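You operate a simulated robot arm through the tools that you are given. There is no shell and no other tool. Be economical: measure what you need, move in short steps, check, and stop when the job is done.

You run a simulated two-armed robot. Do the job below in one go: nothing can be reset, and whatever is moved stays where it is left.

Task
Test the module marked 4, holding the tester steady for the key, and sort it by the reading.
Fine: PASS on the bench's green mat, FAIL on its red one; tester switched off; the other modules stay.

Only the result counts: the job must be done as asked and must still hold three seconds after the hand-in. Knocking over, shifting, dropping, spilling or breaking anything else fails it.

Robot
Two 7-joint arms with two-finger parallel grippers on one trunk, on a base that drives. Base frame: it is fixed to the floor where the robot stands at the start and does not move with it; the origin is under the middle of the robot, x ahead of it, y to its left, z up; the surface under the hand at the start is at about z = 0.8. Readings come in m, degrees, newtons and seconds.
The left shoulder is at the start at [0.07, 0.163, 1.12], the right one opposite. With the tool pointing down near the work surface each hand reaches from about 0.4 to 0.88 m from the robot's upright axis, wherever it stands, measured 20 degrees to its own side. Places, roughly: nest of the yellow tester [0.6, 0, 0.8]; switch of the yellow tester [0.5, 0, 0.9]; test key [0.4, 0, 0.8]. Payload 3.43 kg a hand.
The tool frame of a hand sits at the grasp point between the pads (the TCP): z along the fingers, y along the line on which they close. The tips reach 0.034 m beyond it. The gripper opens to 0.128 m. The fingers are 0.024 m wide and 0.012 m thick; the gripper's body (0.048 by 0.13 m) begins 0.096 m behind the TCP.
Orientation is that of the tool frame in the base frame, as [roll, pitch, yaw] about the fixed x, y, z axes, in that order (R = Rz(yaw) Ry(pitch) Rx(roll)). With the fingers straight down and closing along the base's y, the tool's x points along the base's -x, its y along +y and its z along -z.

Tools
- The arms move only by the tool step_arm. It takes "left_commands", "right_commands" or both (then of equal length, played together; a hand with none holds still); each is a list that holds one entry, the list of rows, each a list of 7 numbers: the shift along the tool's x, y, z in units of 200 mm (1.0 is 200 mm), then the turn, a rotation vector about the tool's x, y, z in units of 90 degrees (1.0 is 90 degrees), then the closure, from 0 (fully open) to 1 (shut). In form: [[[tx, ty, tz, ax, ay, az, gripper], ...]]. A call has 1 to 20 rows; each row is the pose to reach, as a shift and turn from the pose commanded when the call began, along the tool's axes at that moment. A call with a number of a shift or a turn outside -1 to 1 is refused whole. Rows are played at 5 a second. More than 0.05 m and 8.6 degrees between two rows, or a gripper value outside its range, and nothing of the call is played. Where a pose cannot be reached the arm comes as near as it can. A force on the tool above 40 N (or 10 N above the force at the start of the call, whichever is more), or a blocked arm, ends the call early, and 0.2 s more pass. The fingers move at their own pace (about 0.153 m/s each) and stop on an object; they squeeze with about 34 N. The grip force told is the motor's: it shows also when the fingers shut on nothing. Time passes only in rows, and 0.2 s behind the last, so rows that repeat a pose let the fingers close. The reply holds the time, the measured pose of the TCP, the force on the tool along the base axes, the opening and the grip force, in the units named above and with some noise, with the torque about the TCP (base axes, N m) and any sound that the robot's microphone picked up.
- Cameras (640 x 400 px; columns grow to the right, rows downward): "scene" is now at [0.1354, -0.0025, 1.3375]; the picture's right is [-0.02, -1.00, 0.00], its down [-0.68, 0.01, -0.74] and it looks along [0.74, -0.01, -0.68] (base axes); focal length 214 px, centre (320, 200). "left" rides on the left gripper at [0.076, 0.011, -0.16] in its tool frame; the picture's right is [-0.15, 0.99, 0.00], its down [-0.88, -0.13, -0.46] and it looks along [-0.45, -0.07, 0.89] (tool axes); focal length 234 px, centre (320, 200). "right" rides on the right gripper at [0.076, -0.011, -0.16] in its tool frame; the picture's right is [0.15, 0.99, 0.00], its down [-0.88, 0.13, -0.46] and it looks along [-0.45, 0.07, 0.89] (tool axes); focal length 234 px, centre (320, 200). There is no depth. A picture from a camera that has moved, and an enlarged one, comes with that camera's place and axes in the base frame and with its lens.
- camera(camera): a new picture of that camera. The clock stands still meanwhile.
- raise_lower(by): slides the trunk up (or, below 0, down) by that many m; the arms and the scene camera ride with it, the base frame stays. It gives what a move gives, with no picture.
- drive_base(legs): drives the robot by 1 to 6 legs, each [ahead, left, turn to the left] in m, m and degrees, along the robot's own axes; the way and the turn of a leg run together, so that a leg with both is an arc; at most 1.5 m and 180 degrees a leg. The arms and the cameras ride along, it lands a little off, and it stops where it bumps. It gives what a move gives.
- pan_tilt(pan, tilt): turns the head with the scene camera to pan (to the left, within 86 degrees either way) and tilt (down, from -29 to 69), counted from straight ahead of the robot. It gives what a move gives.
- inspect(camera, box): a new picture of the part [left, top, right, bottom] of that camera's present view, enlarged. The clock stands still meanwhile.
- sign_off(): hands the job in; it is judged then, once.

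Work in short steps. Places have to be worked out from the pictures, the camera data and where the tool is seen: move nearer, look again, correct. Check each grasp and each placing, and mend what went wrong. You have 120 turns and 88 pictures in all, those below and enlarged ones among them. Open the grippers and draw the arms clear of the work before you hand the job in, unless the task says otherwise; then end with one line.

The tools are called after "Call:" as a command line: name --argument value ..., lists and objects as JSON in quotes. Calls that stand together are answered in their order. step_arm: Moves the arms, as the interface text tells. Its arguments: {"type":"object","properties":{"left_commands":{"type":"array"},"right_commands":{"type":"array"}},"required":[]} The other tools are called the same way: raise_lower (by) slides the trunk up or down; drive_base (legs) drives the base; pan_tilt (pan, tilt) turns the head that bears the scene camera; camera (camera) takes a picture; inspect (camera, box) takes an enlarged picture of a part of a camera's view; sign_off () hands the job in.

At the start:

```text
time_s: 0.0
left_tool_pos: [0.6693, 0.2887, 1.1463]
left_tcp_rot: [-180.0, 0.0, -180.0]
left_contact_force: [0.2, -0.6, -0.6]
left_ft_torque: [-0.01, 0.03, 0.02]
left_opening: 0.128
left_grip_force: 0.1
right_tool_pos: [0.4102, -0.1614, 1.1878]
right_tcp_rot: [180.0, 0.0, 180.0]
right_contact_force: [0.1, 0.3, -0.4]
right_ft_torque: [-0.04, 0.02, 0.02]
right_opening: 0.1283
right_grip_force: 0.0
trunk travel left (down, up): [-0.6, 0.34]
robot x, y, heading: [0.0001, -0.0056, -0.5]
head pan, tilt: [-1.2, 42.6]
```

scene: 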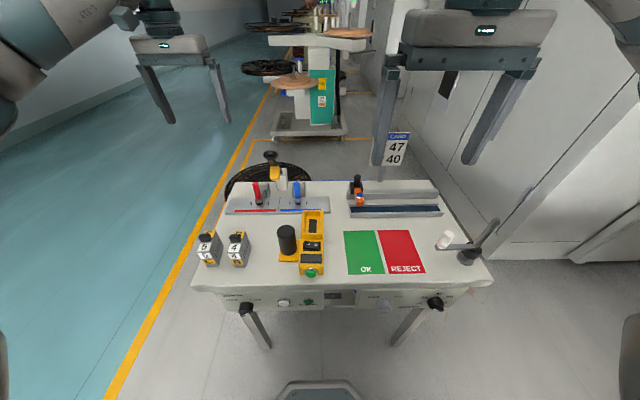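
right: 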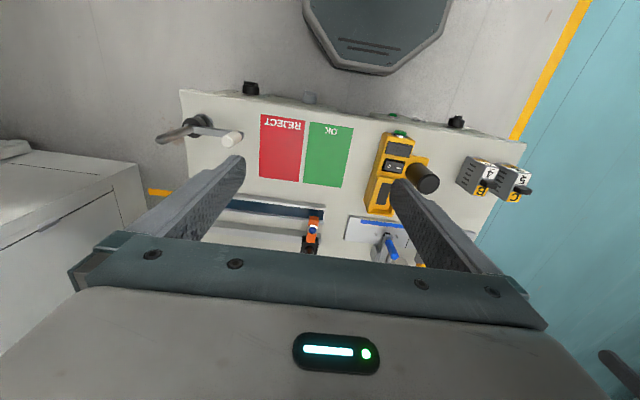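
left: 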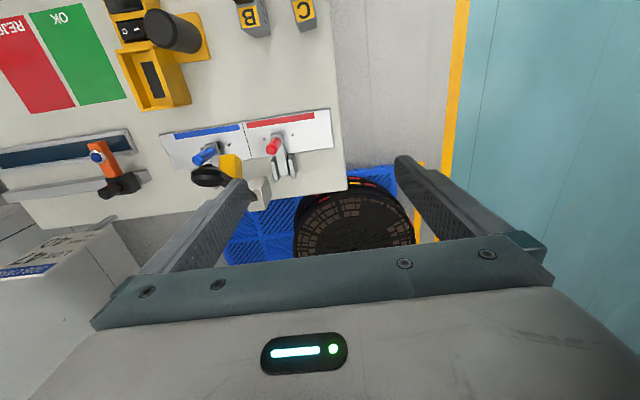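

I start by enlarging the tester and the modules in the scene view to learn their layout.

Call:
inspect --camera "scene" --box '[180, 190, 340, 290]'

Call:
inspect --camera "right" --box '[340, 100, 560, 240]'

Call:
inspect --camera "left" --box '[80, 0, 340, 160]'

```text
4.00 times, centred on (260, 240) of scene
camera zoom: at [0.1354, -0.0025, 1.3375], right [-0.02, -1.0, 0.0], down [-0.68, 0.01, -0.74], along [0.74, -0.01, -0.68], focal length 858 px, centre (560, 40)
```

zoom: 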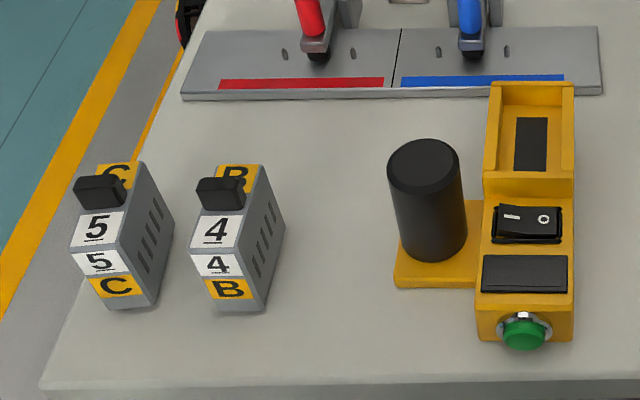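

```text
2.86 times, centred on (450, 170) of right
camera zoom: at [0.3342, -0.173, 1.3472], right [-0.15, 0.99, 0.0], down [0.88, 0.13, 0.46], along [0.45, 0.07, -0.89], focal length 669 px, centre (-51, 286)
```

zoom: 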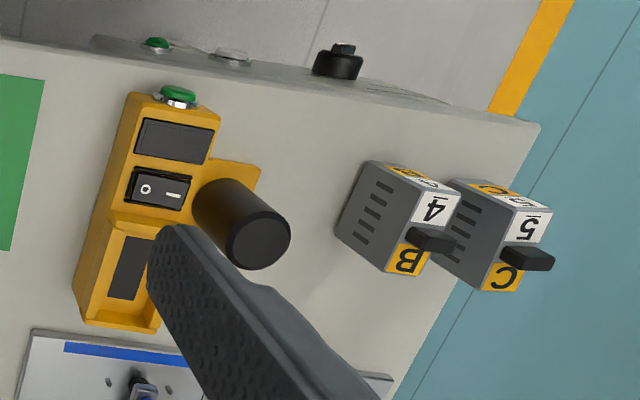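

```text
2.46 times, centred on (210, 80) of left
camera zoom: at [0.5934, 0.2984, 1.3051], right [0.15, 0.99, 0.0], down [0.88, -0.13, 0.46], along [0.45, -0.07, -0.89], focal length 576 px, centre (591, 495)
```

zoom: 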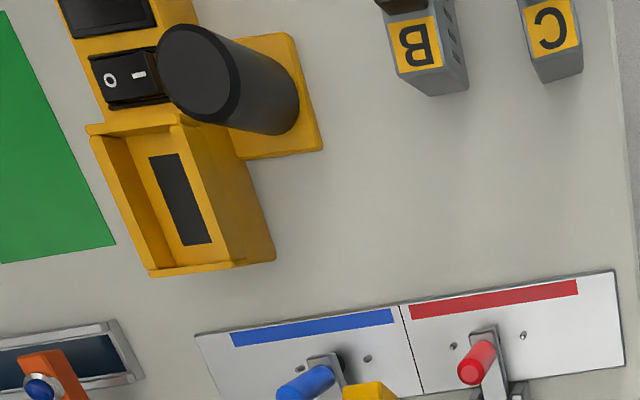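

The tester is at about y=0 (nest at the far end, rocker, display, green key facing the robot, black post as handle on the left). Module 4 stands near (0.46, 0.22). The key is too close for a comfortable reach, so I back the base off a little.

Call:
drive_base --legs '[[-0.15, 0, 0]]'

```text
time_s: 1.4
left_tool_pos: [0.5192, 0.2877, 1.1457]
left_tcp_rot: [180.0, -0.2, 179.9]
left_contact_force: [-0.4, 0.3, -1.1]
left_ft_torque: [0.0, -0.01, -0.04]
left_opening: 0.1281
left_grip_force: 0.1
right_tool_pos: [0.2605, -0.1629, 1.187]
right_tcp_rot: [180.0, -0.1, 179.9]
right_contact_force: [0.2, -0.7, 0.0]
right_ft_torque: [0.03, 0.0, 0.01]
right_opening: 0.1277
right_grip_force: 0.0
trunk travel left (down, up): [-0.6, 0.34]
robot x, y, heading: [-0.1517, -0.0005, -0.1]
head pan, tilt: [-1.2, 42.6]
```

Backed off 0.15 m. I take pictures from scene and left hand camera.

Call:
camera --camera "left"

Call:
inspect --camera "scene" --box '[200, 160, 360, 260]'

```text
81 pictures are left
camera left: at [0.4447, 0.2979, 1.3045], right [0.15, 0.99, 0.0], down [0.88, -0.13, 0.45], along [0.45, -0.07, -0.89], focal length 234 px, centre (320, 200)
```

left: 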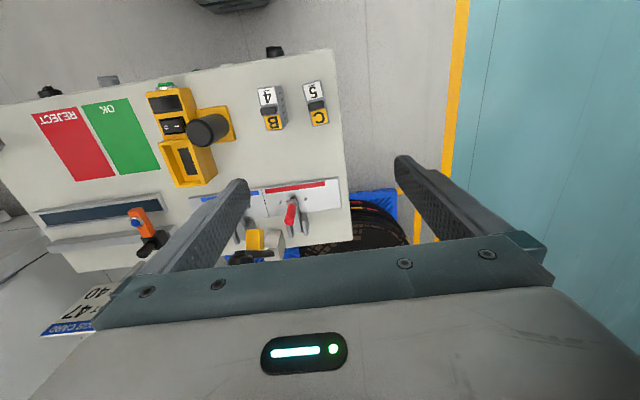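

```text
4.00 times, centred on (280, 210) of scene
camera zoom: at [-0.0137, -0.0024, 1.3374], right [-0.02, -1.0, 0.0], down [-0.68, 0.01, -0.74], along [0.74, -0.02, -0.68], focal length 858 px, centre (480, 160)
```

zoom: 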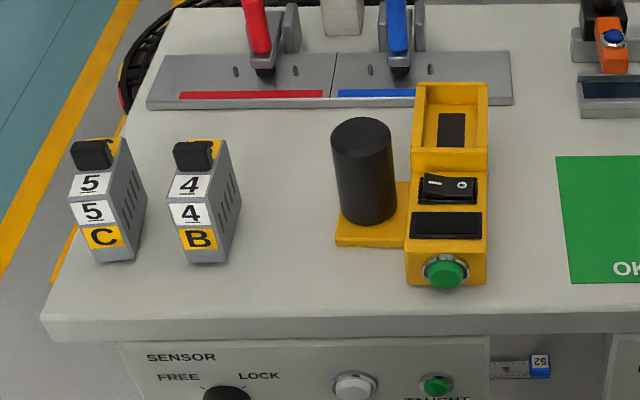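

Module 4 is at about (0.47, 0.205). I move the left hand closer to view it and the tester.

Call:
step_arm --left_commands '[[[0.1, -0.088, 0.14, 0, 0, 0, 0], [0.2, -0.176, 0.28, 0, 0, 0, 0], [0.3, -0.264, 0.42, 0, 0, 0, 0], [0.4, -0.352, 0.56, 0, 0, 0, 0], [0.5, -0.44, 0.7, 0, 0, 0, 0], [0.5, -0.44, 0.7, 0, 0, 0, 0]]]'

Call:
camera --camera "left"

```text
time_s: 2.8
left_tool_pos: [0.4185, 0.2014, 1.0075]
left_tcp_rot: [179.9, 0.0, -179.9]
left_contact_force: [0.2, 0.2, -1.4]
left_ft_torque: [0.0, 0.02, 0.0]
left_opening: 0.128
left_grip_force: 0.1
right_tool_pos: [0.2603, -0.1621, 1.1889]
right_tcp_rot: [180.0, -0.1, 180.0]
right_contact_force: [-0.5, -0.7, 0.4]
right_ft_torque: [-0.02, 0.0, -0.01]
right_opening: 0.1284
right_grip_force: 0.1
trunk travel left (down, up): [-0.6, 0.34]
robot x, y, heading: [-0.1458, -0.0, -0.2]
head pan, tilt: [-1.2, 42.6]
```

```text
79 pictures are left
camera left: at [0.3434, 0.2105, 1.1651], right [0.15, 0.99, 0.0], down [0.88, -0.13, 0.46], along [0.45, -0.07, -0.89], focal length 234 px, centre (320, 200)
```

left: 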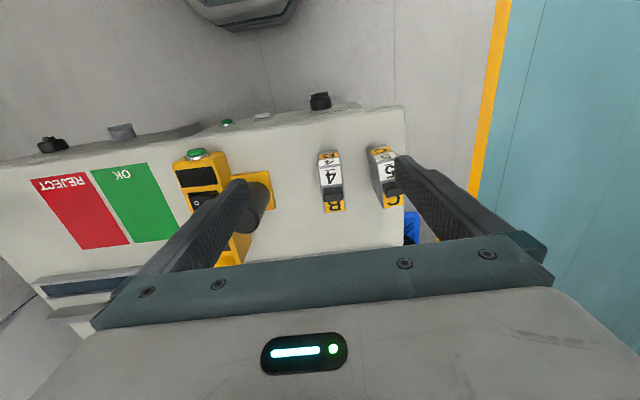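

Call:
inspect --camera "left" --box '[270, 130, 430, 230]'

Call:
inspect --camera "left" --box '[150, 130, 310, 230]'

```text
4.00 times, centred on (350, 180) of left
camera zoom: at [0.3434, 0.2105, 1.1651], right [0.15, 0.99, 0.0], down [0.88, -0.13, 0.46], along [0.45, -0.07, -0.89], focal length 937 px, centre (200, 280)
```

zoom: 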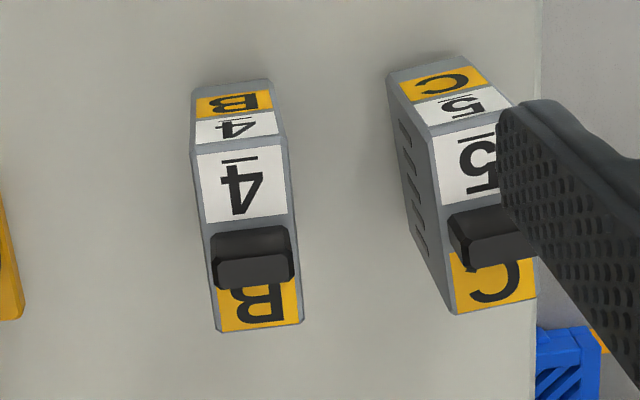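

```text
4.00 times, centred on (230, 180) of left
camera zoom: at [0.3434, 0.2105, 1.1651], right [0.15, 0.99, 0.0], down [0.88, -0.13, 0.46], along [0.45, -0.07, -0.89], focal length 937 px, centre (680, 280)
```

zoom: 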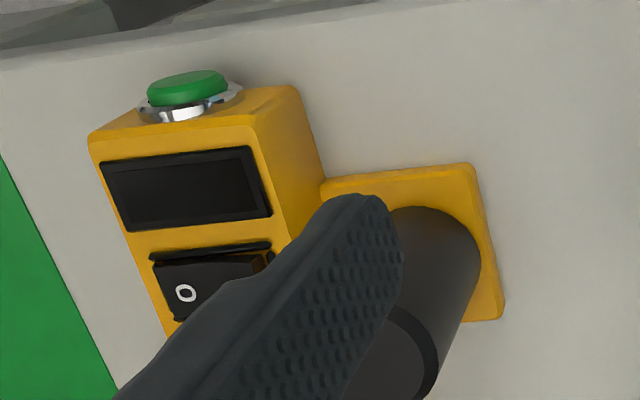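

Module 4: x 0.444–0.513, y 0.192–0.224, top z≈0.872, with the handle on top; module 5 starts at y≈0.27. I'll grip it across y near its top with a limited opening (~0.06), first positioning above it.

Call:
step_arm --left_commands '[[[-0.15, 0.015, 0.1, 0, 0, 0, 0.53], [-0.303, 0.03, 0.25, 0, 0, 0, 0.53], [-0.303, 0.03, 0.4, 0, 0, 0, 0.53], [-0.303, 0.03, 0.4, 0, 0, 0, 0.53]]]'

Call:
camera --camera "left"

Call:
inspect --camera "scene" --box '[220, 160, 340, 240]'

```text
time_s: 3.8
left_tool_pos: [0.4793, 0.2058, 0.9258]
left_tcp_rot: [-180.0, -0.1, -180.0]
left_contact_force: [0.0, 0.4, 0.7]
left_ft_torque: [-0.02, -0.03, 0.01]
left_opening: 0.0601
left_grip_force: 0.1
right_tool_pos: [0.2607, -0.1633, 1.1884]
right_tcp_rot: [-179.9, 0.1, 179.8]
right_contact_force: [-0.1, 0.0, 0.9]
right_ft_torque: [0.02, -0.01, 0.02]
right_opening: 0.1278
right_grip_force: 0.0
trunk travel left (down, up): [-0.6, 0.34]
robot x, y, heading: [-0.1447, 0.0046, -0.1]
head pan, tilt: [-1.2, 42.6]
```

```text
76 pictures are left
camera left: at [0.4041, 0.2157, 1.0841], right [0.15, 0.99, 0.0], down [0.88, -0.13, 0.46], along [0.45, -0.07, -0.89], focal length 234 px, centre (320, 200)
```

left: 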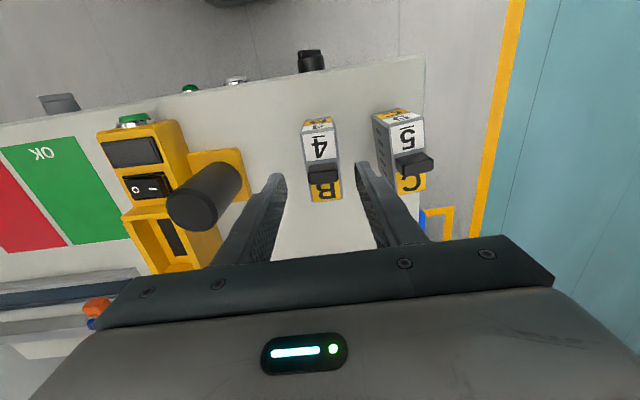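

```text
5.00 times, centred on (280, 200) of scene
camera zoom: at [-0.0142, -0.0029, 1.3375], right [-0.02, -1.0, 0.0], down [-0.68, 0.01, -0.74], along [0.74, -0.02, -0.68], focal length 1072 px, centre (520, 200)
```

zoom: 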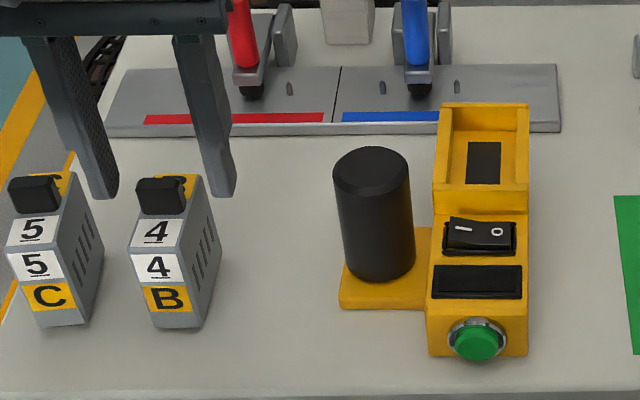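

The fingers straddle module 4 with clearance to module 5. I descend to z≈0.866 and then close.

Call:
step_arm --left_commands '[[[0, 0.008, 0.1, 0, 0, 0, 0.53], [0, 0.008, 0.2, 0, 0, 0, 0.53], [0, 0.008, 0.3, 0, 0, 0, 0.53], [0, 0.008, 0.3, 0, 0, 0, 0.53]]]'

Call:
inspect --camera "left" --box '[80, 60, 440, 285]'

```text
time_s: 4.8
left_tool_pos: [0.4797, 0.2082, 0.8641]
left_tcp_rot: [-180.0, 0.0, -179.9]
left_contact_force: [-0.8, -0.1, 0.1]
left_ft_torque: [0.02, -0.02, 0.02]
left_opening: 0.0602
left_grip_force: 0.1
right_tool_pos: [0.2604, -0.1626, 1.1878]
right_tcp_rot: [179.9, 0.0, 179.9]
right_contact_force: [0.1, -0.2, -1.1]
right_ft_torque: [-0.02, -0.01, -0.01]
right_opening: 0.128
right_grip_force: 0.2
trunk travel left (down, up): [-0.6, 0.34]
robot x, y, heading: [-0.1482, -0.0009, -0.1]
head pan, tilt: [-1.2, 42.6]
```

```text
1.78 times, centred on (260, 172) of left
camera zoom: at [0.4048, 0.2173, 1.0242], right [0.15, 0.99, 0.0], down [0.88, -0.13, 0.46], along [0.45, -0.07, -0.89], focal length 416 px, centre (427, 249)
```

zoom: 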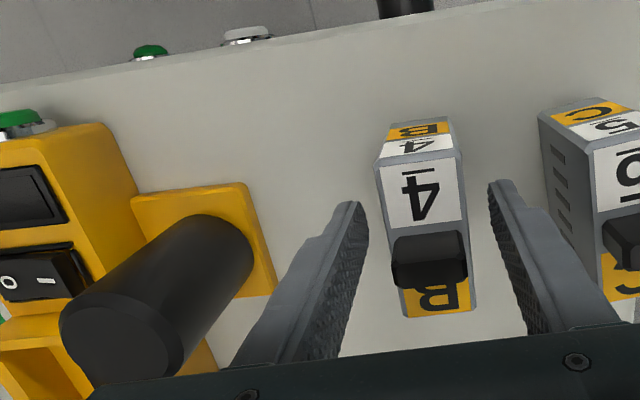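

Well centred. Closing.

Call:
step_arm --left_commands '[[[0, 0, 0, 0, 0, 0, 1], [0, 0, 0, 0, 0, 0, 1], [0, 0, 0, 0, 0, 0, 1], [0, 0, 0, 0, 0, 0, 1]]]'

Call:
inspect --camera "left" --box '[80, 60, 440, 285]'

```text
time_s: 5.8
left_tool_pos: [0.4802, 0.207, 0.8644]
left_tcp_rot: [180.0, 0.0, 180.0]
left_contact_force: [-0.3, 0.3, -0.3]
left_ft_torque: [0.01, 0.0, -0.02]
left_opening: 0.0313
left_grip_force: 33.8
right_tool_pos: [0.2606, -0.1619, 1.1883]
right_tcp_rot: [179.9, 0.1, 179.9]
right_contact_force: [1.2, 0.1, -0.4]
right_ft_torque: [0.0, -0.02, -0.05]
right_opening: 0.128
right_grip_force: 0.0
trunk travel left (down, up): [-0.6, 0.34]
robot x, y, heading: [-0.1494, 0.0038, -0.3]
head pan, tilt: [-1.2, 42.6]
```

```text
1.78 times, centred on (260, 172) of left
camera zoom: at [0.4049, 0.2174, 1.0243], right [0.15, 0.99, 0.0], down [0.88, -0.13, 0.46], along [0.45, -0.07, -0.89], focal length 416 px, centre (427, 249)
```

zoom: 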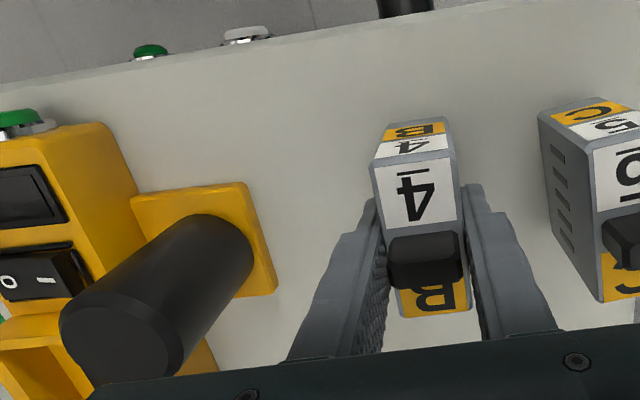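

Grasped (opening 31 mm matches the width). I lift straight up by 0.16 m.

Call:
step_arm --left_commands '[[[0, 0, -0.1, 0, 0, 0, 1], [0, 0, -0.3, 0, 0, 0, 1], [0, 0, -0.5, 0, 0, 0, 1], [0, 0, -0.7, 0, 0, 0, 1], [0, 0, -0.85, 0, 0, 0, 1], [0, 0, -0.85, 0, 0, 0, 1]]]'

Call:
camera --camera "left"

Call:
inspect --camera "scene" --box '[260, 170, 340, 250]'

```text
time_s: 7.2
left_tool_pos: [0.4815, 0.208, 1.0352]
left_tcp_rot: [-180.0, -0.1, 179.9]
left_contact_force: [-0.1, 0.7, -1.4]
left_ft_torque: [0.03, 0.0, -0.01]
left_opening: 0.0315
left_grip_force: 34.0
right_tool_pos: [0.2613, -0.163, 1.1879]
right_tcp_rot: [179.9, -0.1, 179.9]
right_contact_force: [-0.4, 0.2, 0.4]
right_ft_torque: [0.06, -0.04, -0.02]
right_opening: 0.1282
right_grip_force: 0.0
trunk travel left (down, up): [-0.6, 0.34]
robot x, y, heading: [-0.1526, 0.0, -0.1]
head pan, tilt: [-1.2, 42.6]
```

```text
72 pictures are left
camera left: at [0.4054, 0.2188, 1.195], right [0.15, 0.99, 0.0], down [0.88, -0.13, 0.45], along [0.45, -0.07, -0.89], focal length 234 px, centre (320, 200)
```

left: 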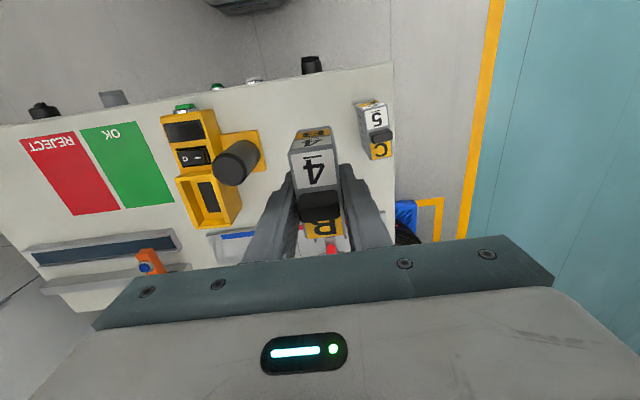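

```text
5.00 times, centred on (300, 210) of scene
camera zoom: at [-0.0138, -0.0022, 1.3374], right [-0.02, -1.0, 0.0], down [-0.68, 0.01, -0.74], along [0.74, -0.02, -0.68], focal length 1072 px, centre (420, 150)
```

zoom: 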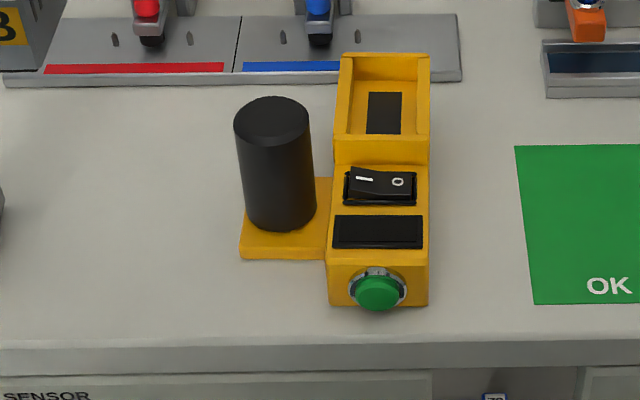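

I enlarge the left camera's view of the tester to measure the nest.

Call:
inspect --camera "left" --box '[150, 90, 294, 234]'

Call:
inspect --camera "right" --box '[340, 100, 560, 240]'

```text
2.78 times, centred on (222, 162) of left
camera zoom: at [0.4054, 0.2188, 1.195], right [0.15, 0.99, 0.0], down [0.88, -0.13, 0.45], along [0.45, -0.07, -0.89], focal length 650 px, centre (592, 306)
```

zoom: 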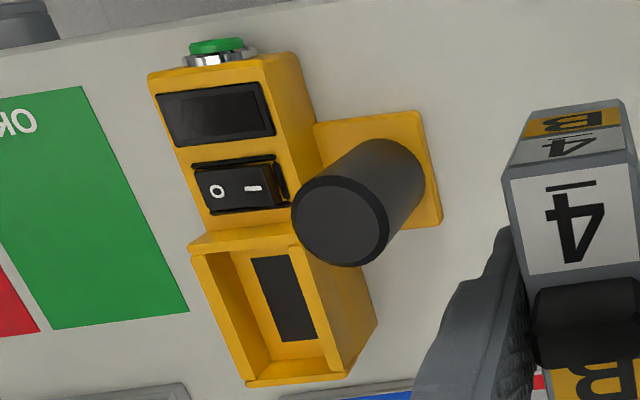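

```text
2.86 times, centred on (450, 170) of right
camera zoom: at [0.185, -0.1729, 1.3471], right [-0.15, 0.99, 0.0], down [0.88, 0.13, 0.45], along [0.45, 0.07, -0.89], focal length 669 px, centre (-51, 286)
```

zoom: 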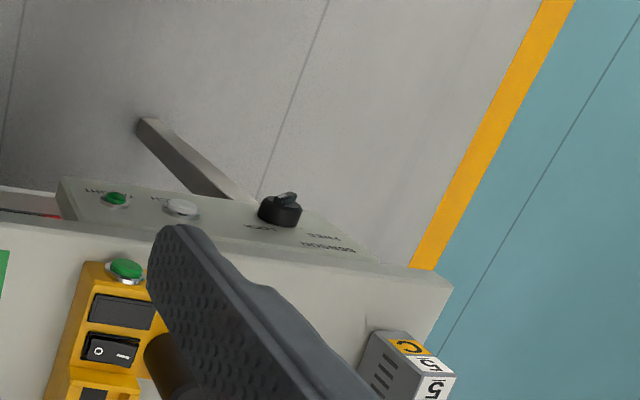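

The nest is about x 0.513–0.599, y −0.02–0.04, rim z≈0.865. I bring the right hand over for a better look at the nest and switch.

Call:
step_arm --right_commands '[[[-0.16, 0.06, 0.1, 0, 0, 0, 0], [-0.32, 0.12, 0.2, 0, 0, 0, 0], [-0.48, 0.18, 0.3, 0, 0, 0, 0], [-0.64, 0.24, 0.4, 0, 0, 0, 0], [-0.8, 0.3, 0.5, 0, 0, 0, 0], [-0.943, 0.36, 0.6, 0, 0, 0, 0], [-0.943, 0.36, 0.6, 0, 0, 0, 0]]]'

Call:
camera --camera "right"

```text
time_s: 8.8
left_tool_pos: [0.4798, 0.2076, 1.036]
left_tcp_rot: [-180.0, 0.1, -180.0]
left_contact_force: [0.5, 0.4, -0.8]
left_ft_torque: [0.0, -0.01, -0.02]
left_opening: 0.0317
left_grip_force: 34.1
right_tool_pos: [0.4494, -0.0916, 1.0666]
right_tcp_rot: [-180.0, 0.0, 179.9]
right_contact_force: [0.1, 0.7, 0.6]
right_ft_torque: [-0.02, -0.07, -0.02]
right_opening: 0.1278
right_grip_force: 0.0
trunk travel left (down, up): [-0.6, 0.34]
robot x, y, heading: [-0.151, 0.0009, -0.1]
head pan, tilt: [-1.2, 42.6]
```

```text
68 pictures are left
camera right: at [0.3733, -0.1012, 1.2262], right [-0.15, 0.99, 0.0], down [0.88, 0.13, 0.46], along [0.45, 0.07, -0.89], focal length 234 px, centre (320, 200)
```

right: 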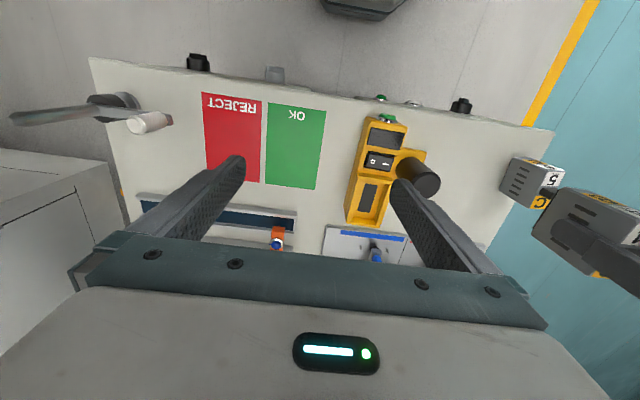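

I centre the right hand over the tester and lower it a little.

Call:
step_arm --right_commands '[[[0.03, 0.2, 0.1, 0, 0, 0, 0], [0.06, 0.4, 0.2, 0, 0, 0, 0], [0.1, 0.4, 0.33, 0, 0, 0, 0], [0.1, 0.4, 0.33, 0, 0, 0, 0]]]'

Call:
inspect --camera "right" --box '[240, 70, 432, 230]'

```text
time_s: 9.8
left_tool_pos: [0.48, 0.2093, 1.0356]
left_tcp_rot: [-180.0, 0.0, -180.0]
left_contact_force: [-0.5, 0.7, -2.0]
left_ft_torque: [-0.05, 0.02, 0.03]
left_opening: 0.0315
left_grip_force: 34.2
right_tool_pos: [0.4302, -0.0102, 0.9996]
right_tcp_rot: [180.0, 0.0, 180.0]
right_contact_force: [-0.6, 0.0, -0.1]
right_ft_torque: [-0.02, 0.02, 0.02]
right_opening: 0.128
right_grip_force: 0.1
trunk travel left (down, up): [-0.6, 0.34]
robot x, y, heading: [-0.1473, 0.0021, -0.2]
head pan, tilt: [-1.2, 42.6]
```

```text
2.50 times, centred on (336, 150) of right
camera zoom: at [0.3532, -0.021, 1.1598], right [-0.15, 0.99, 0.0], down [0.88, 0.13, 0.46], along [0.45, 0.07, -0.89], focal length 585 px, centre (280, 325)
```

zoom: 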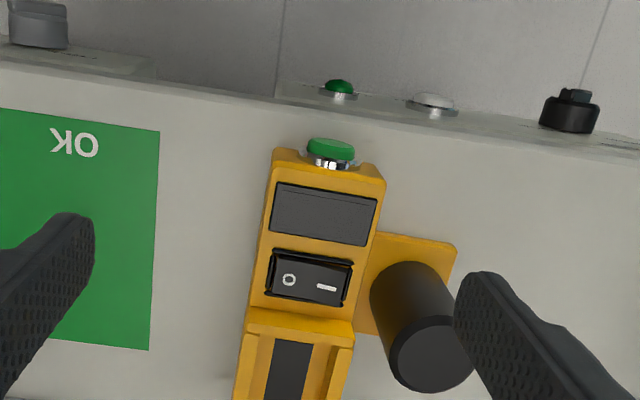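

Rocker I-half is at about (0.480, 0.029, 0.85); the post is at (0.496, 0.08), top ≈0.905. I close the right gripper and hover over the I-half.

Call:
step_arm --right_commands '[[[0, 0, 0, 0, 0, 0, 1], [-0.1, 0.08, 0, 0, 0, 0, 1], [-0.25, 0.196, 0.1, 0, 0, 0, 1], [-0.25, 0.196, 0.25, 0, 0, 0, 1], [-0.25, 0.196, 0.39, 0, 0, 0, 1], [-0.25, 0.196, 0.39, 0, 0, 0, 1]]]'

Call:
inspect --camera "right" --box '[240, 80, 400, 240]'

Call:
inspect --camera "scene" --box '[260, 170, 340, 250]'

```text
time_s: 11.2
left_tool_pos: [0.4805, 0.2091, 1.0364]
left_tcp_rot: [180.0, 0.0, -180.0]
left_contact_force: [0.1, 0.1, -0.8]
left_ft_torque: [0.01, 0.03, 0.0]
left_opening: 0.0313
left_grip_force: 34.1
right_tool_pos: [0.4803, 0.029, 0.9231]
right_tcp_rot: [180.0, 0.0, 179.9]
right_contact_force: [-0.2, 0.6, 1.4]
right_ft_torque: [0.0, 0.0, -0.01]
right_opening: 0.0
right_grip_force: 33.0
trunk travel left (down, up): [-0.6, 0.34]
robot x, y, heading: [-0.147, -0.0007, -0.1]
head pan, tilt: [-1.2, 42.6]
```

```text
2.50 times, centred on (320, 160) of right
camera zoom: at [0.4035, 0.0186, 1.0829], right [-0.15, 0.99, 0.0], down [0.88, 0.13, 0.46], along [0.45, 0.07, -0.89], focal length 585 px, centre (320, 300)
```

zoom: 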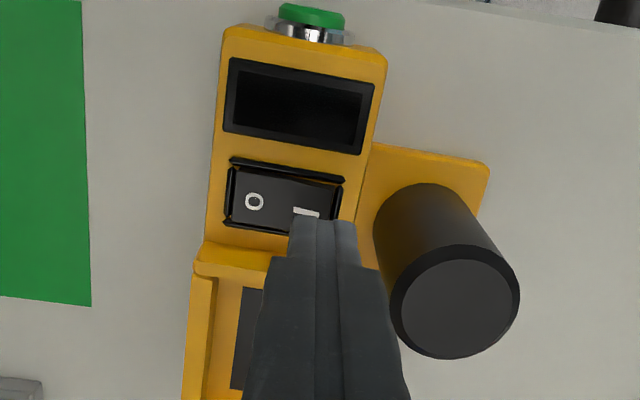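

```text
5.00 times, centred on (300, 210) of scene
camera zoom: at [-0.0143, -0.0025, 1.3375], right [-0.02, -1.0, 0.0], down [-0.68, 0.01, -0.74], along [0.74, -0.02, -0.68], focal length 1072 px, centre (420, 150)
```

zoom: 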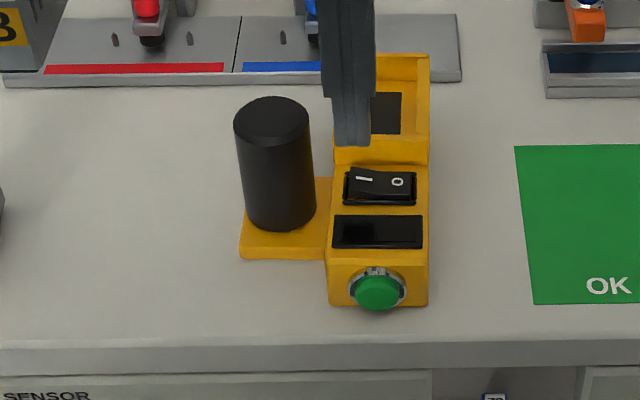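

Aligned in y; I shift 4 mm toward the robot and descend gently on the I-half.

Call:
step_arm --right_commands '[[[0.02, 0, 0.05, 0, 0, 0, 1], [0.02, 0, 0.1, 0, 0, 0, 1], [0.02, 0, 0.13, 0, 0, 0, 1], [0.02, 0, 0.15, 0, 0, 0, 1], [0.02, 0, 0.165, 0, 0, 0, 1], [0.02, 0, 0.18, 0, 0, 0, 1], [0.02, 0, 0.195, 0, 0, 0, 1]]]'

Call:
inspect --camera "scene" --box '[260, 170, 340, 250]'

```text
time_s: 12.8
left_tool_pos: [0.4785, 0.2093, 1.0371]
left_tcp_rot: [180.0, 0.0, -180.0]
left_contact_force: [-0.5, 0.0, -2.1]
left_ft_torque: [-0.02, 0.0, 0.0]
left_opening: 0.0317
left_grip_force: 33.9
right_tool_pos: [0.4753, 0.0298, 0.8872]
right_tcp_rot: [179.9, 0.2, 179.9]
right_contact_force: [3.2, 1.9, 19.8]
right_ft_torque: [-0.17, -0.03, 0.02]
right_opening: 0.0001
right_grip_force: 33.2
trunk travel left (down, up): [-0.6, 0.34]
robot x, y, heading: [-0.1514, 0.0008, -0.2]
head pan, tilt: [-1.2, 42.6]
```

```text
5.00 times, centred on (300, 210) of scene
camera zoom: at [-0.0156, -0.0021, 1.3381], right [-0.02, -1.0, 0.0], down [-0.68, 0.01, -0.74], along [0.74, -0.02, -0.68], focal length 1072 px, centre (420, 150)
```

zoom: 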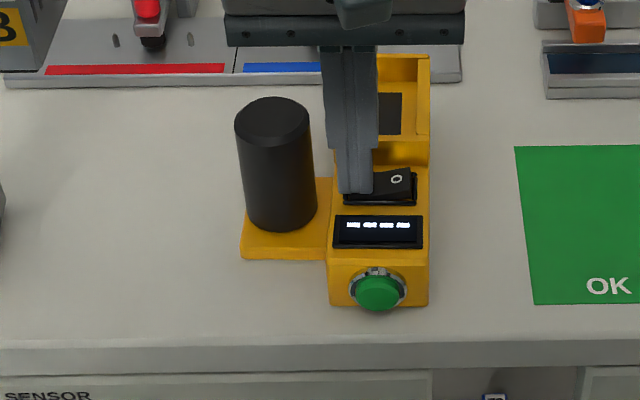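

The display lit: the tester is on. I raise the right hand and move it aside to its own side.

Call:
step_arm --right_commands '[[[0, 0, -0.2, 0, 0, 0, 1], [0, 0, -0.4, 0, 0, 0, 1], [0, 0, -0.6, 0, 0, 0, 1], [0.1, -0.2, -0.6, 0, 0, 0, 0.5], [0.2, -0.4, -0.6, 0, 0, 0, 0], [0.2, -0.4, -0.6, 0, 0, 0, 0]]]'

Call:
camera --camera "right"

Call:
inspect --camera "scene" --box '[260, 170, 340, 250]'

```text
time_s: 14.2
left_tool_pos: [0.4808, 0.2094, 1.0355]
left_tcp_rot: [-179.8, -0.1, 180.0]
left_contact_force: [-0.2, -0.5, -1.2]
left_ft_torque: [-0.05, 0.0, 0.0]
left_opening: 0.0314
left_grip_force: 34.7
right_tool_pos: [0.4346, -0.0496, 1.0037]
right_tcp_rot: [-179.9, -0.1, -180.0]
right_contact_force: [0.3, 0.1, -0.3]
right_ft_torque: [-0.03, 0.03, 0.02]
right_opening: 0.1279
right_grip_force: 0.0
trunk travel left (down, up): [-0.6, 0.34]
robot x, y, heading: [-0.1523, 0.0024, 0.1]
head pan, tilt: [-1.2, 42.6]
```

```text
63 pictures are left
camera right: at [0.3594, -0.0599, 1.1641], right [-0.15, 0.99, 0.0], down [0.88, 0.13, 0.45], along [0.45, 0.07, -0.89], focal length 234 px, centre (320, 200)
```

right: 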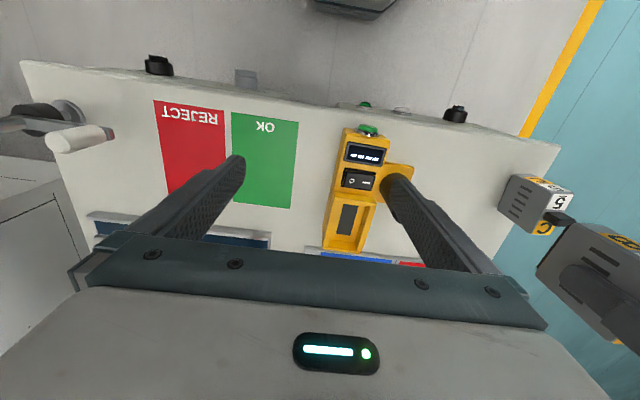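

```text
5.00 times, centred on (300, 210) of scene
camera zoom: at [-0.0136, -0.001, 1.3374], right [-0.02, -1.0, 0.0], down [-0.68, 0.01, -0.74], along [0.74, -0.02, -0.68], focal length 1072 px, centre (420, 150)
```

zoom: 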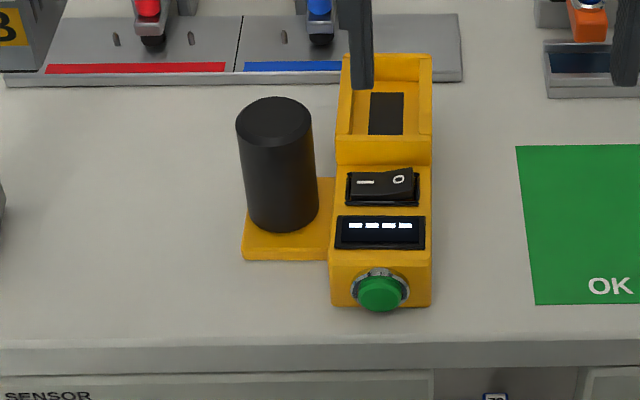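

Tester on, display shows dashes. The nest is visible to the right camera; I enlarge it to measure it.

Call:
inspect --camera "right" --box '[310, 120, 420, 260]'

```text
2.86 times, centred on (365, 190) of right
camera zoom: at [0.3594, -0.0599, 1.1641], right [-0.15, 0.99, 0.0], down [0.88, 0.13, 0.45], along [0.45, 0.07, -0.89], focal length 669 px, centre (191, 229)
```

zoom: 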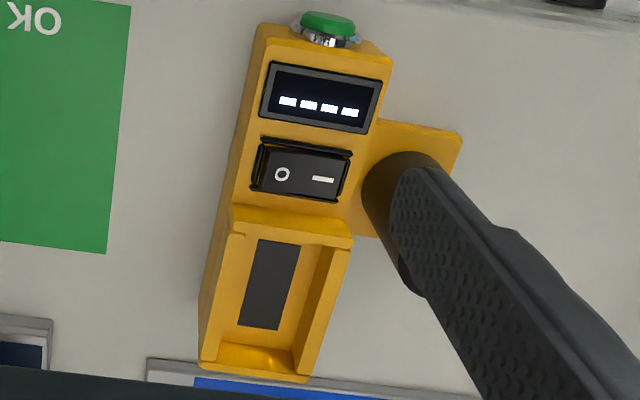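

I enlarge further on the nest alone to read its inner walls, from both right and left cameras.

Call:
inspect --camera "right" --box '[310, 185, 400, 255]'

Call:
inspect --camera "left" --box '[165, 165, 255, 235]'

Call:
inspect --camera "scene" --box '[270, 175, 310, 205]'

```text
5.71 times, centred on (355, 220) of right
camera zoom: at [0.3594, -0.0599, 1.1641], right [-0.15, 0.99, 0.0], down [0.88, 0.13, 0.45], along [0.45, 0.07, -0.89], focal length 1338 px, centre (120, 86)
```

zoom: 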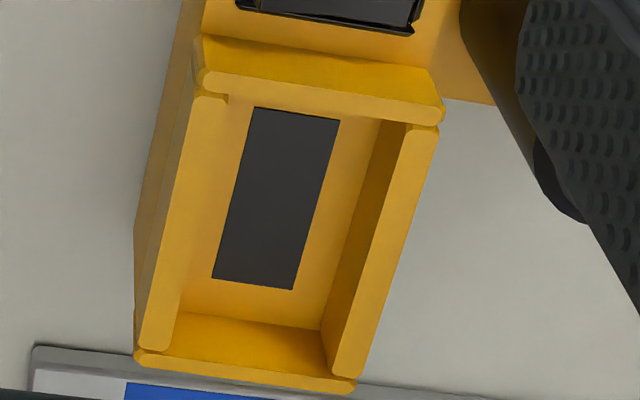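

```text
5.71 times, centred on (210, 200) of left
camera zoom: at [0.4054, 0.2199, 1.1944], right [0.15, 0.99, 0.0], down [0.88, -0.13, 0.46], along [0.45, -0.07, -0.89], focal length 1338 px, centre (949, 200)
```

zoom: 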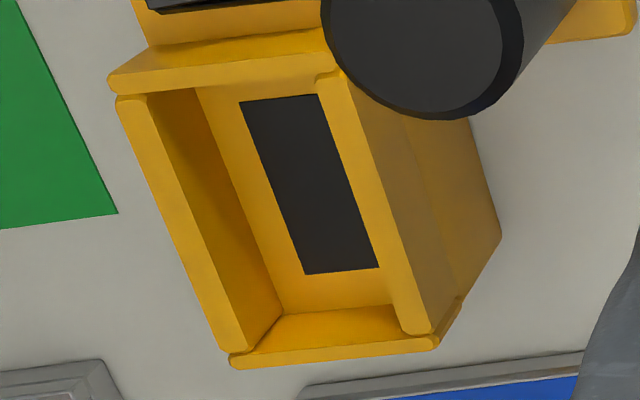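

```text
13.33 times, centred on (290, 190) of scene
camera zoom: at [-0.0136, -0.001, 1.3374], right [-0.02, -1.0, 0.0], down [-0.68, 0.01, -0.74], along [0.74, -0.02, -0.68], focal length 2860 px, centre (720, 333)
```

zoom: 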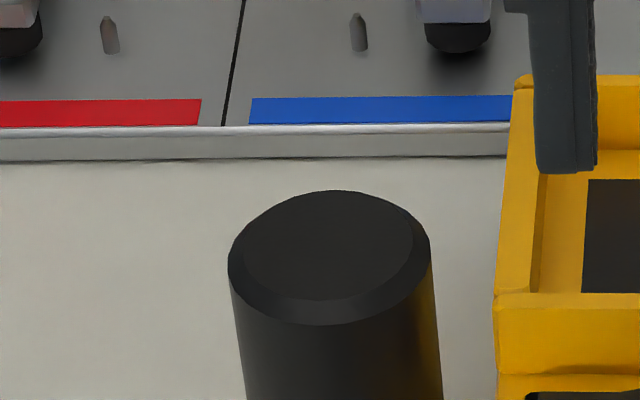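

Measured: nest floor centre (0.547, 0.012), floor z≈0.85, rim z≈0.871, inner 79×45 mm, nearly no yaw. I move the right hand well aside, and the left hand over the nest at the present height.

Call:
step_arm --right_commands '[[[0.1, -0.2, 0, 0, 0, 0, 0], [0.2, -0.4, 0, 0, 0, 0, 0], [0.25, -0.6, 0, 0, 0, 0, 0], [0.25, -0.8, 0, 0, 0, 0, 0], [0.25, -1.0, 0, 0, 0, 0, 0], [0.25, -1.0, 0, 0, 0, 0, 0]]]'

Call:
step_arm --left_commands '[[[-0.07, -0.2, 0, 0, 0, 0, 1], [-0.14, -0.4, 0, 0, 0, 0, 1], [-0.21, -0.6, 0, 0, 0, 0, 1], [-0.28, -0.8, 0, 0, 0, 0, 1], [-0.34, -0.985, 0, 0, 0, 0, 1], [-0.34, -0.985, 0, 0, 0, 0, 1], [-0.34, -0.985, 0, 0, 0, 0, 1]]]'

Call:
inspect --camera "scene" --box '[250, 150, 350, 230]'

Call:
camera --camera "right"

```text
time_s: 15.6
left_tool_pos: [0.4811, 0.2088, 1.0353]
left_tcp_rot: [-179.9, -0.1, -180.0]
left_contact_force: [0.2, 0.9, -1.4]
left_ft_torque: [0.0, -0.02, -0.02]
left_opening: 0.0314
left_grip_force: 34.2
right_tool_pos: [0.3856, -0.2503, 1.0054]
right_tcp_rot: [-180.0, 0.0, 179.9]
right_contact_force: [-1.1, 0.2, 0.9]
right_ft_torque: [-0.01, 0.0, 0.01]
right_opening: 0.128
right_grip_force: 0.1
trunk travel left (down, up): [-0.6, 0.34]
robot x, y, heading: [-0.1502, -0.0023, -0.0]
head pan, tilt: [-1.2, 42.6]
```

```text
time_s: 17.2
left_tool_pos: [0.5511, 0.0095, 1.0349]
left_tcp_rot: [180.0, 0.0, 180.0]
left_contact_force: [0.6, -0.5, -1.7]
left_ft_torque: [0.02, -0.02, -0.02]
left_opening: 0.0317
left_grip_force: 33.7
right_tool_pos: [0.3847, -0.252, 1.0054]
right_tcp_rot: [179.9, 0.0, 179.9]
right_contact_force: [0.4, -0.1, -0.1]
right_ft_torque: [0.02, 0.03, -0.01]
right_opening: 0.1282
right_grip_force: 0.1
trunk travel left (down, up): [-0.6, 0.34]
robot x, y, heading: [-0.1481, 0.0013, -0.1]
head pan, tilt: [-1.2, 42.6]
```

```text
5.00 times, centred on (300, 190) of scene
camera zoom: at [-0.014, -0.0032, 1.3375], right [-0.02, -1.0, 0.0], down [-0.68, 0.01, -0.74], along [0.74, -0.02, -0.68], focal length 1072 px, centre (420, 250)
```

zoom: 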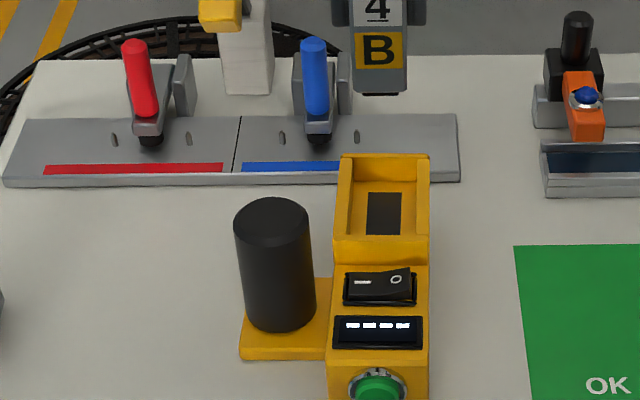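

```text
56 pictures are left
camera right: at [0.309, -0.2626, 1.1654], right [-0.15, 0.99, 0.0], down [0.88, 0.13, 0.46], along [0.45, 0.07, -0.89], focal length 234 px, centre (320, 200)
```

right: 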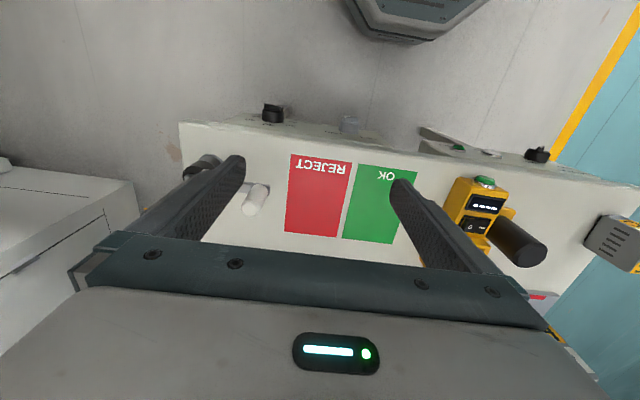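

Over the nest, about 2 mm off; I correct and lower to just above the rim.

Call:
step_arm --left_commands '[[[0.01, 0.01, 0.15, 0, 0, 0, 1], [0.01, 0.01, 0.3, 0, 0, 0, 1], [0.01, 0.01, 0.43, 0, 0, 0, 1], [0.01, 0.01, 0.43, 0, 0, 0, 1]]]'

Call:
inspect --camera "scene" --box '[260, 155, 330, 211]'

Call:
inspect --camera "left" --box '[230, 100, 410, 250]'

```text
time_s: 18.2
left_tool_pos: [0.5468, 0.0123, 0.9487]
left_tcp_rot: [-180.0, 0.0, -180.0]
left_contact_force: [-0.5, 0.1, -1.4]
left_ft_torque: [0.01, 0.0, -0.03]
left_opening: 0.0317
left_grip_force: 33.8
right_tool_pos: [0.3841, -0.2512, 1.0058]
right_tcp_rot: [-180.0, 0.0, 179.8]
right_contact_force: [0.4, 0.0, 0.1]
right_ft_torque: [0.0, 0.0, -0.02]
right_opening: 0.1281
right_grip_force: 0.1
trunk travel left (down, up): [-0.6, 0.34]
robot x, y, heading: [-0.147, -0.0004, -0.2]
head pan, tilt: [-1.2, 42.6]
```

```text
7.14 times, centred on (295, 183) of scene
camera zoom: at [-0.0143, -0.0028, 1.3375], right [-0.02, -1.0, 0.0], down [-0.68, 0.01, -0.74], along [0.74, -0.02, -0.68], focal length 1532 px, centre (499, 321)
```

zoom: 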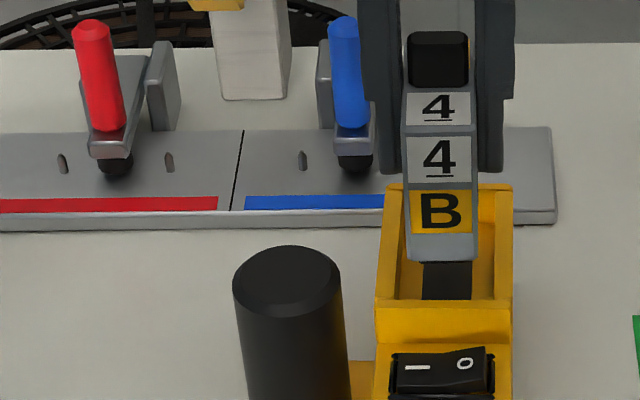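

```text
2.67 times, centred on (320, 175) of left
camera zoom: at [0.4717, 0.0225, 1.108], right [0.15, 0.99, 0.0], down [0.88, -0.13, 0.46], along [0.45, -0.07, -0.89], focal length 624 px, centre (320, 267)
```

zoom: 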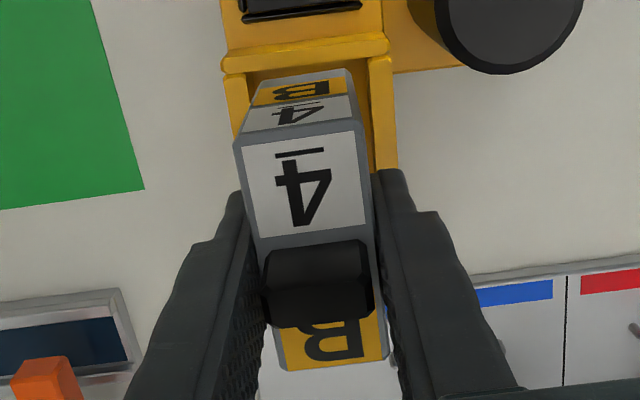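

Aligned. I lower it gently into the nest until contact.

Call:
step_arm --left_commands '[[[0, 0, 0.05, 0, 0, 0, 1], [0, 0, 0.1, 0, 0, 0, 1], [0, 0, 0.13, 0, 0, 0, 1], [0, 0, 0.15, 0, 0, 0, 1], [0, 0, 0.165, 0, 0, 0, 1], [0, 0, 0.175, 0, 0, 0, 1]]]'

Call:
inspect --camera "scene" --box '[260, 155, 330, 211]'

Call:
inspect --camera "left" --box '[230, 100, 410, 250]'

```text
time_s: 19.6
left_tool_pos: [0.5449, 0.0112, 0.9162]
left_tcp_rot: [-179.9, 0.1, -179.9]
left_contact_force: [7.0, -1.2, 22.3]
left_ft_torque: [0.41, 0.55, -0.11]
left_opening: 0.0317
left_grip_force: 33.7
right_tool_pos: [0.3842, -0.2509, 1.0071]
right_tcp_rot: [-179.9, 0.0, 179.9]
right_contact_force: [0.2, -0.4, 0.7]
right_ft_torque: [-0.01, 0.01, -0.02]
right_opening: 0.1277
right_grip_force: 0.0
trunk travel left (down, up): [-0.6, 0.34]
robot x, y, heading: [-0.1465, -0.0008, -0.0]
head pan, tilt: [-1.2, 42.6]
```

```text
7.14 times, centred on (295, 183) of scene
camera zoom: at [-0.016, -0.0028, 1.3377], right [-0.02, -1.0, 0.0], down [-0.68, 0.01, -0.74], along [0.74, -0.02, -0.68], focal length 1532 px, centre (499, 321)
```

zoom: 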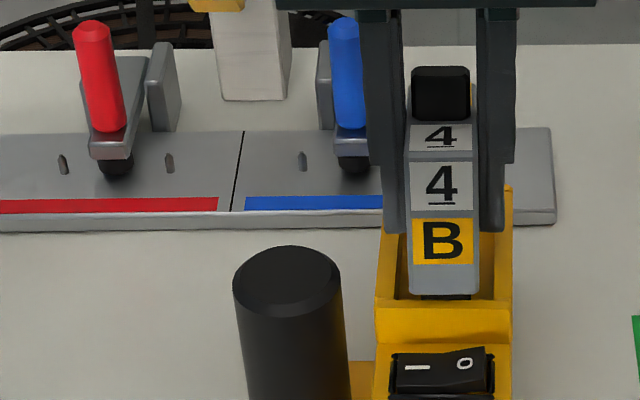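

```text
2.67 times, centred on (320, 175) of left
camera zoom: at [0.4695, 0.0219, 1.075], right [0.15, 0.99, 0.0], down [0.88, -0.13, 0.46], along [0.45, -0.07, -0.89], focal length 624 px, centre (320, 267)
```

zoom: 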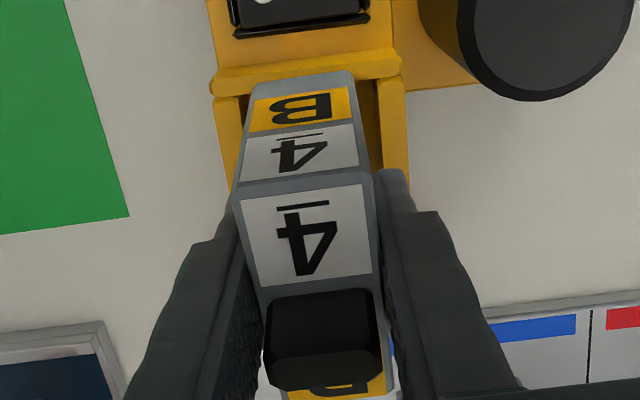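

There was contact (22 N) and the module seems to have slid up in the grip. I zoom in to see what its bottom rests on.

Call:
inspect --camera "scene" --box '[295, 180, 325, 202]'

Call:
inspect --camera "left" --box '[280, 105, 360, 155]'

Call:
inspect --camera "right" --box '[420, 160, 600, 280]'

```text
16.00 times, centred on (310, 191) of scene
camera zoom: at [-0.016, -0.0028, 1.3377], right [-0.02, -1.0, 0.0], down [-0.68, 0.01, -0.74], along [0.74, -0.02, -0.68], focal length 3432 px, centre (480, 344)
```

zoom: 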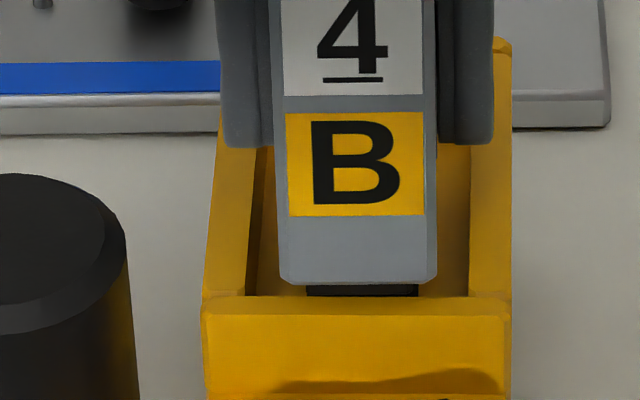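

```text
8.00 times, centred on (320, 130) of left
camera zoom: at [0.4695, 0.0219, 1.075], right [0.15, 0.99, 0.0], down [0.88, -0.13, 0.46], along [0.45, -0.07, -0.89], focal length 1873 px, centre (320, 760)
```

zoom: 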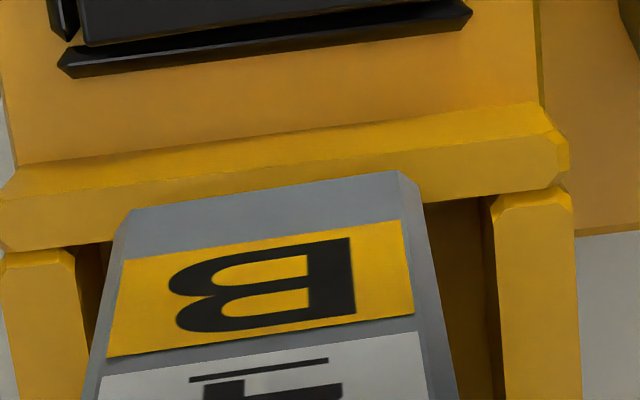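

```text
3.33 times, centred on (510, 220) of right
camera zoom: at [0.3073, -0.2623, 1.1663], right [-0.15, 0.99, 0.0], down [0.88, 0.13, 0.46], along [0.45, 0.07, -0.89], focal length 781 px, centre (-313, 133)
```

zoom: 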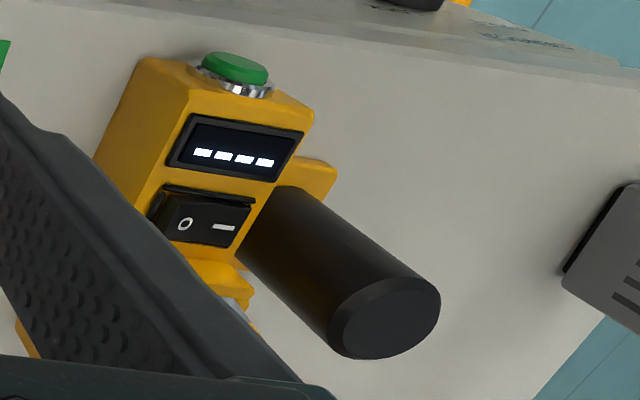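

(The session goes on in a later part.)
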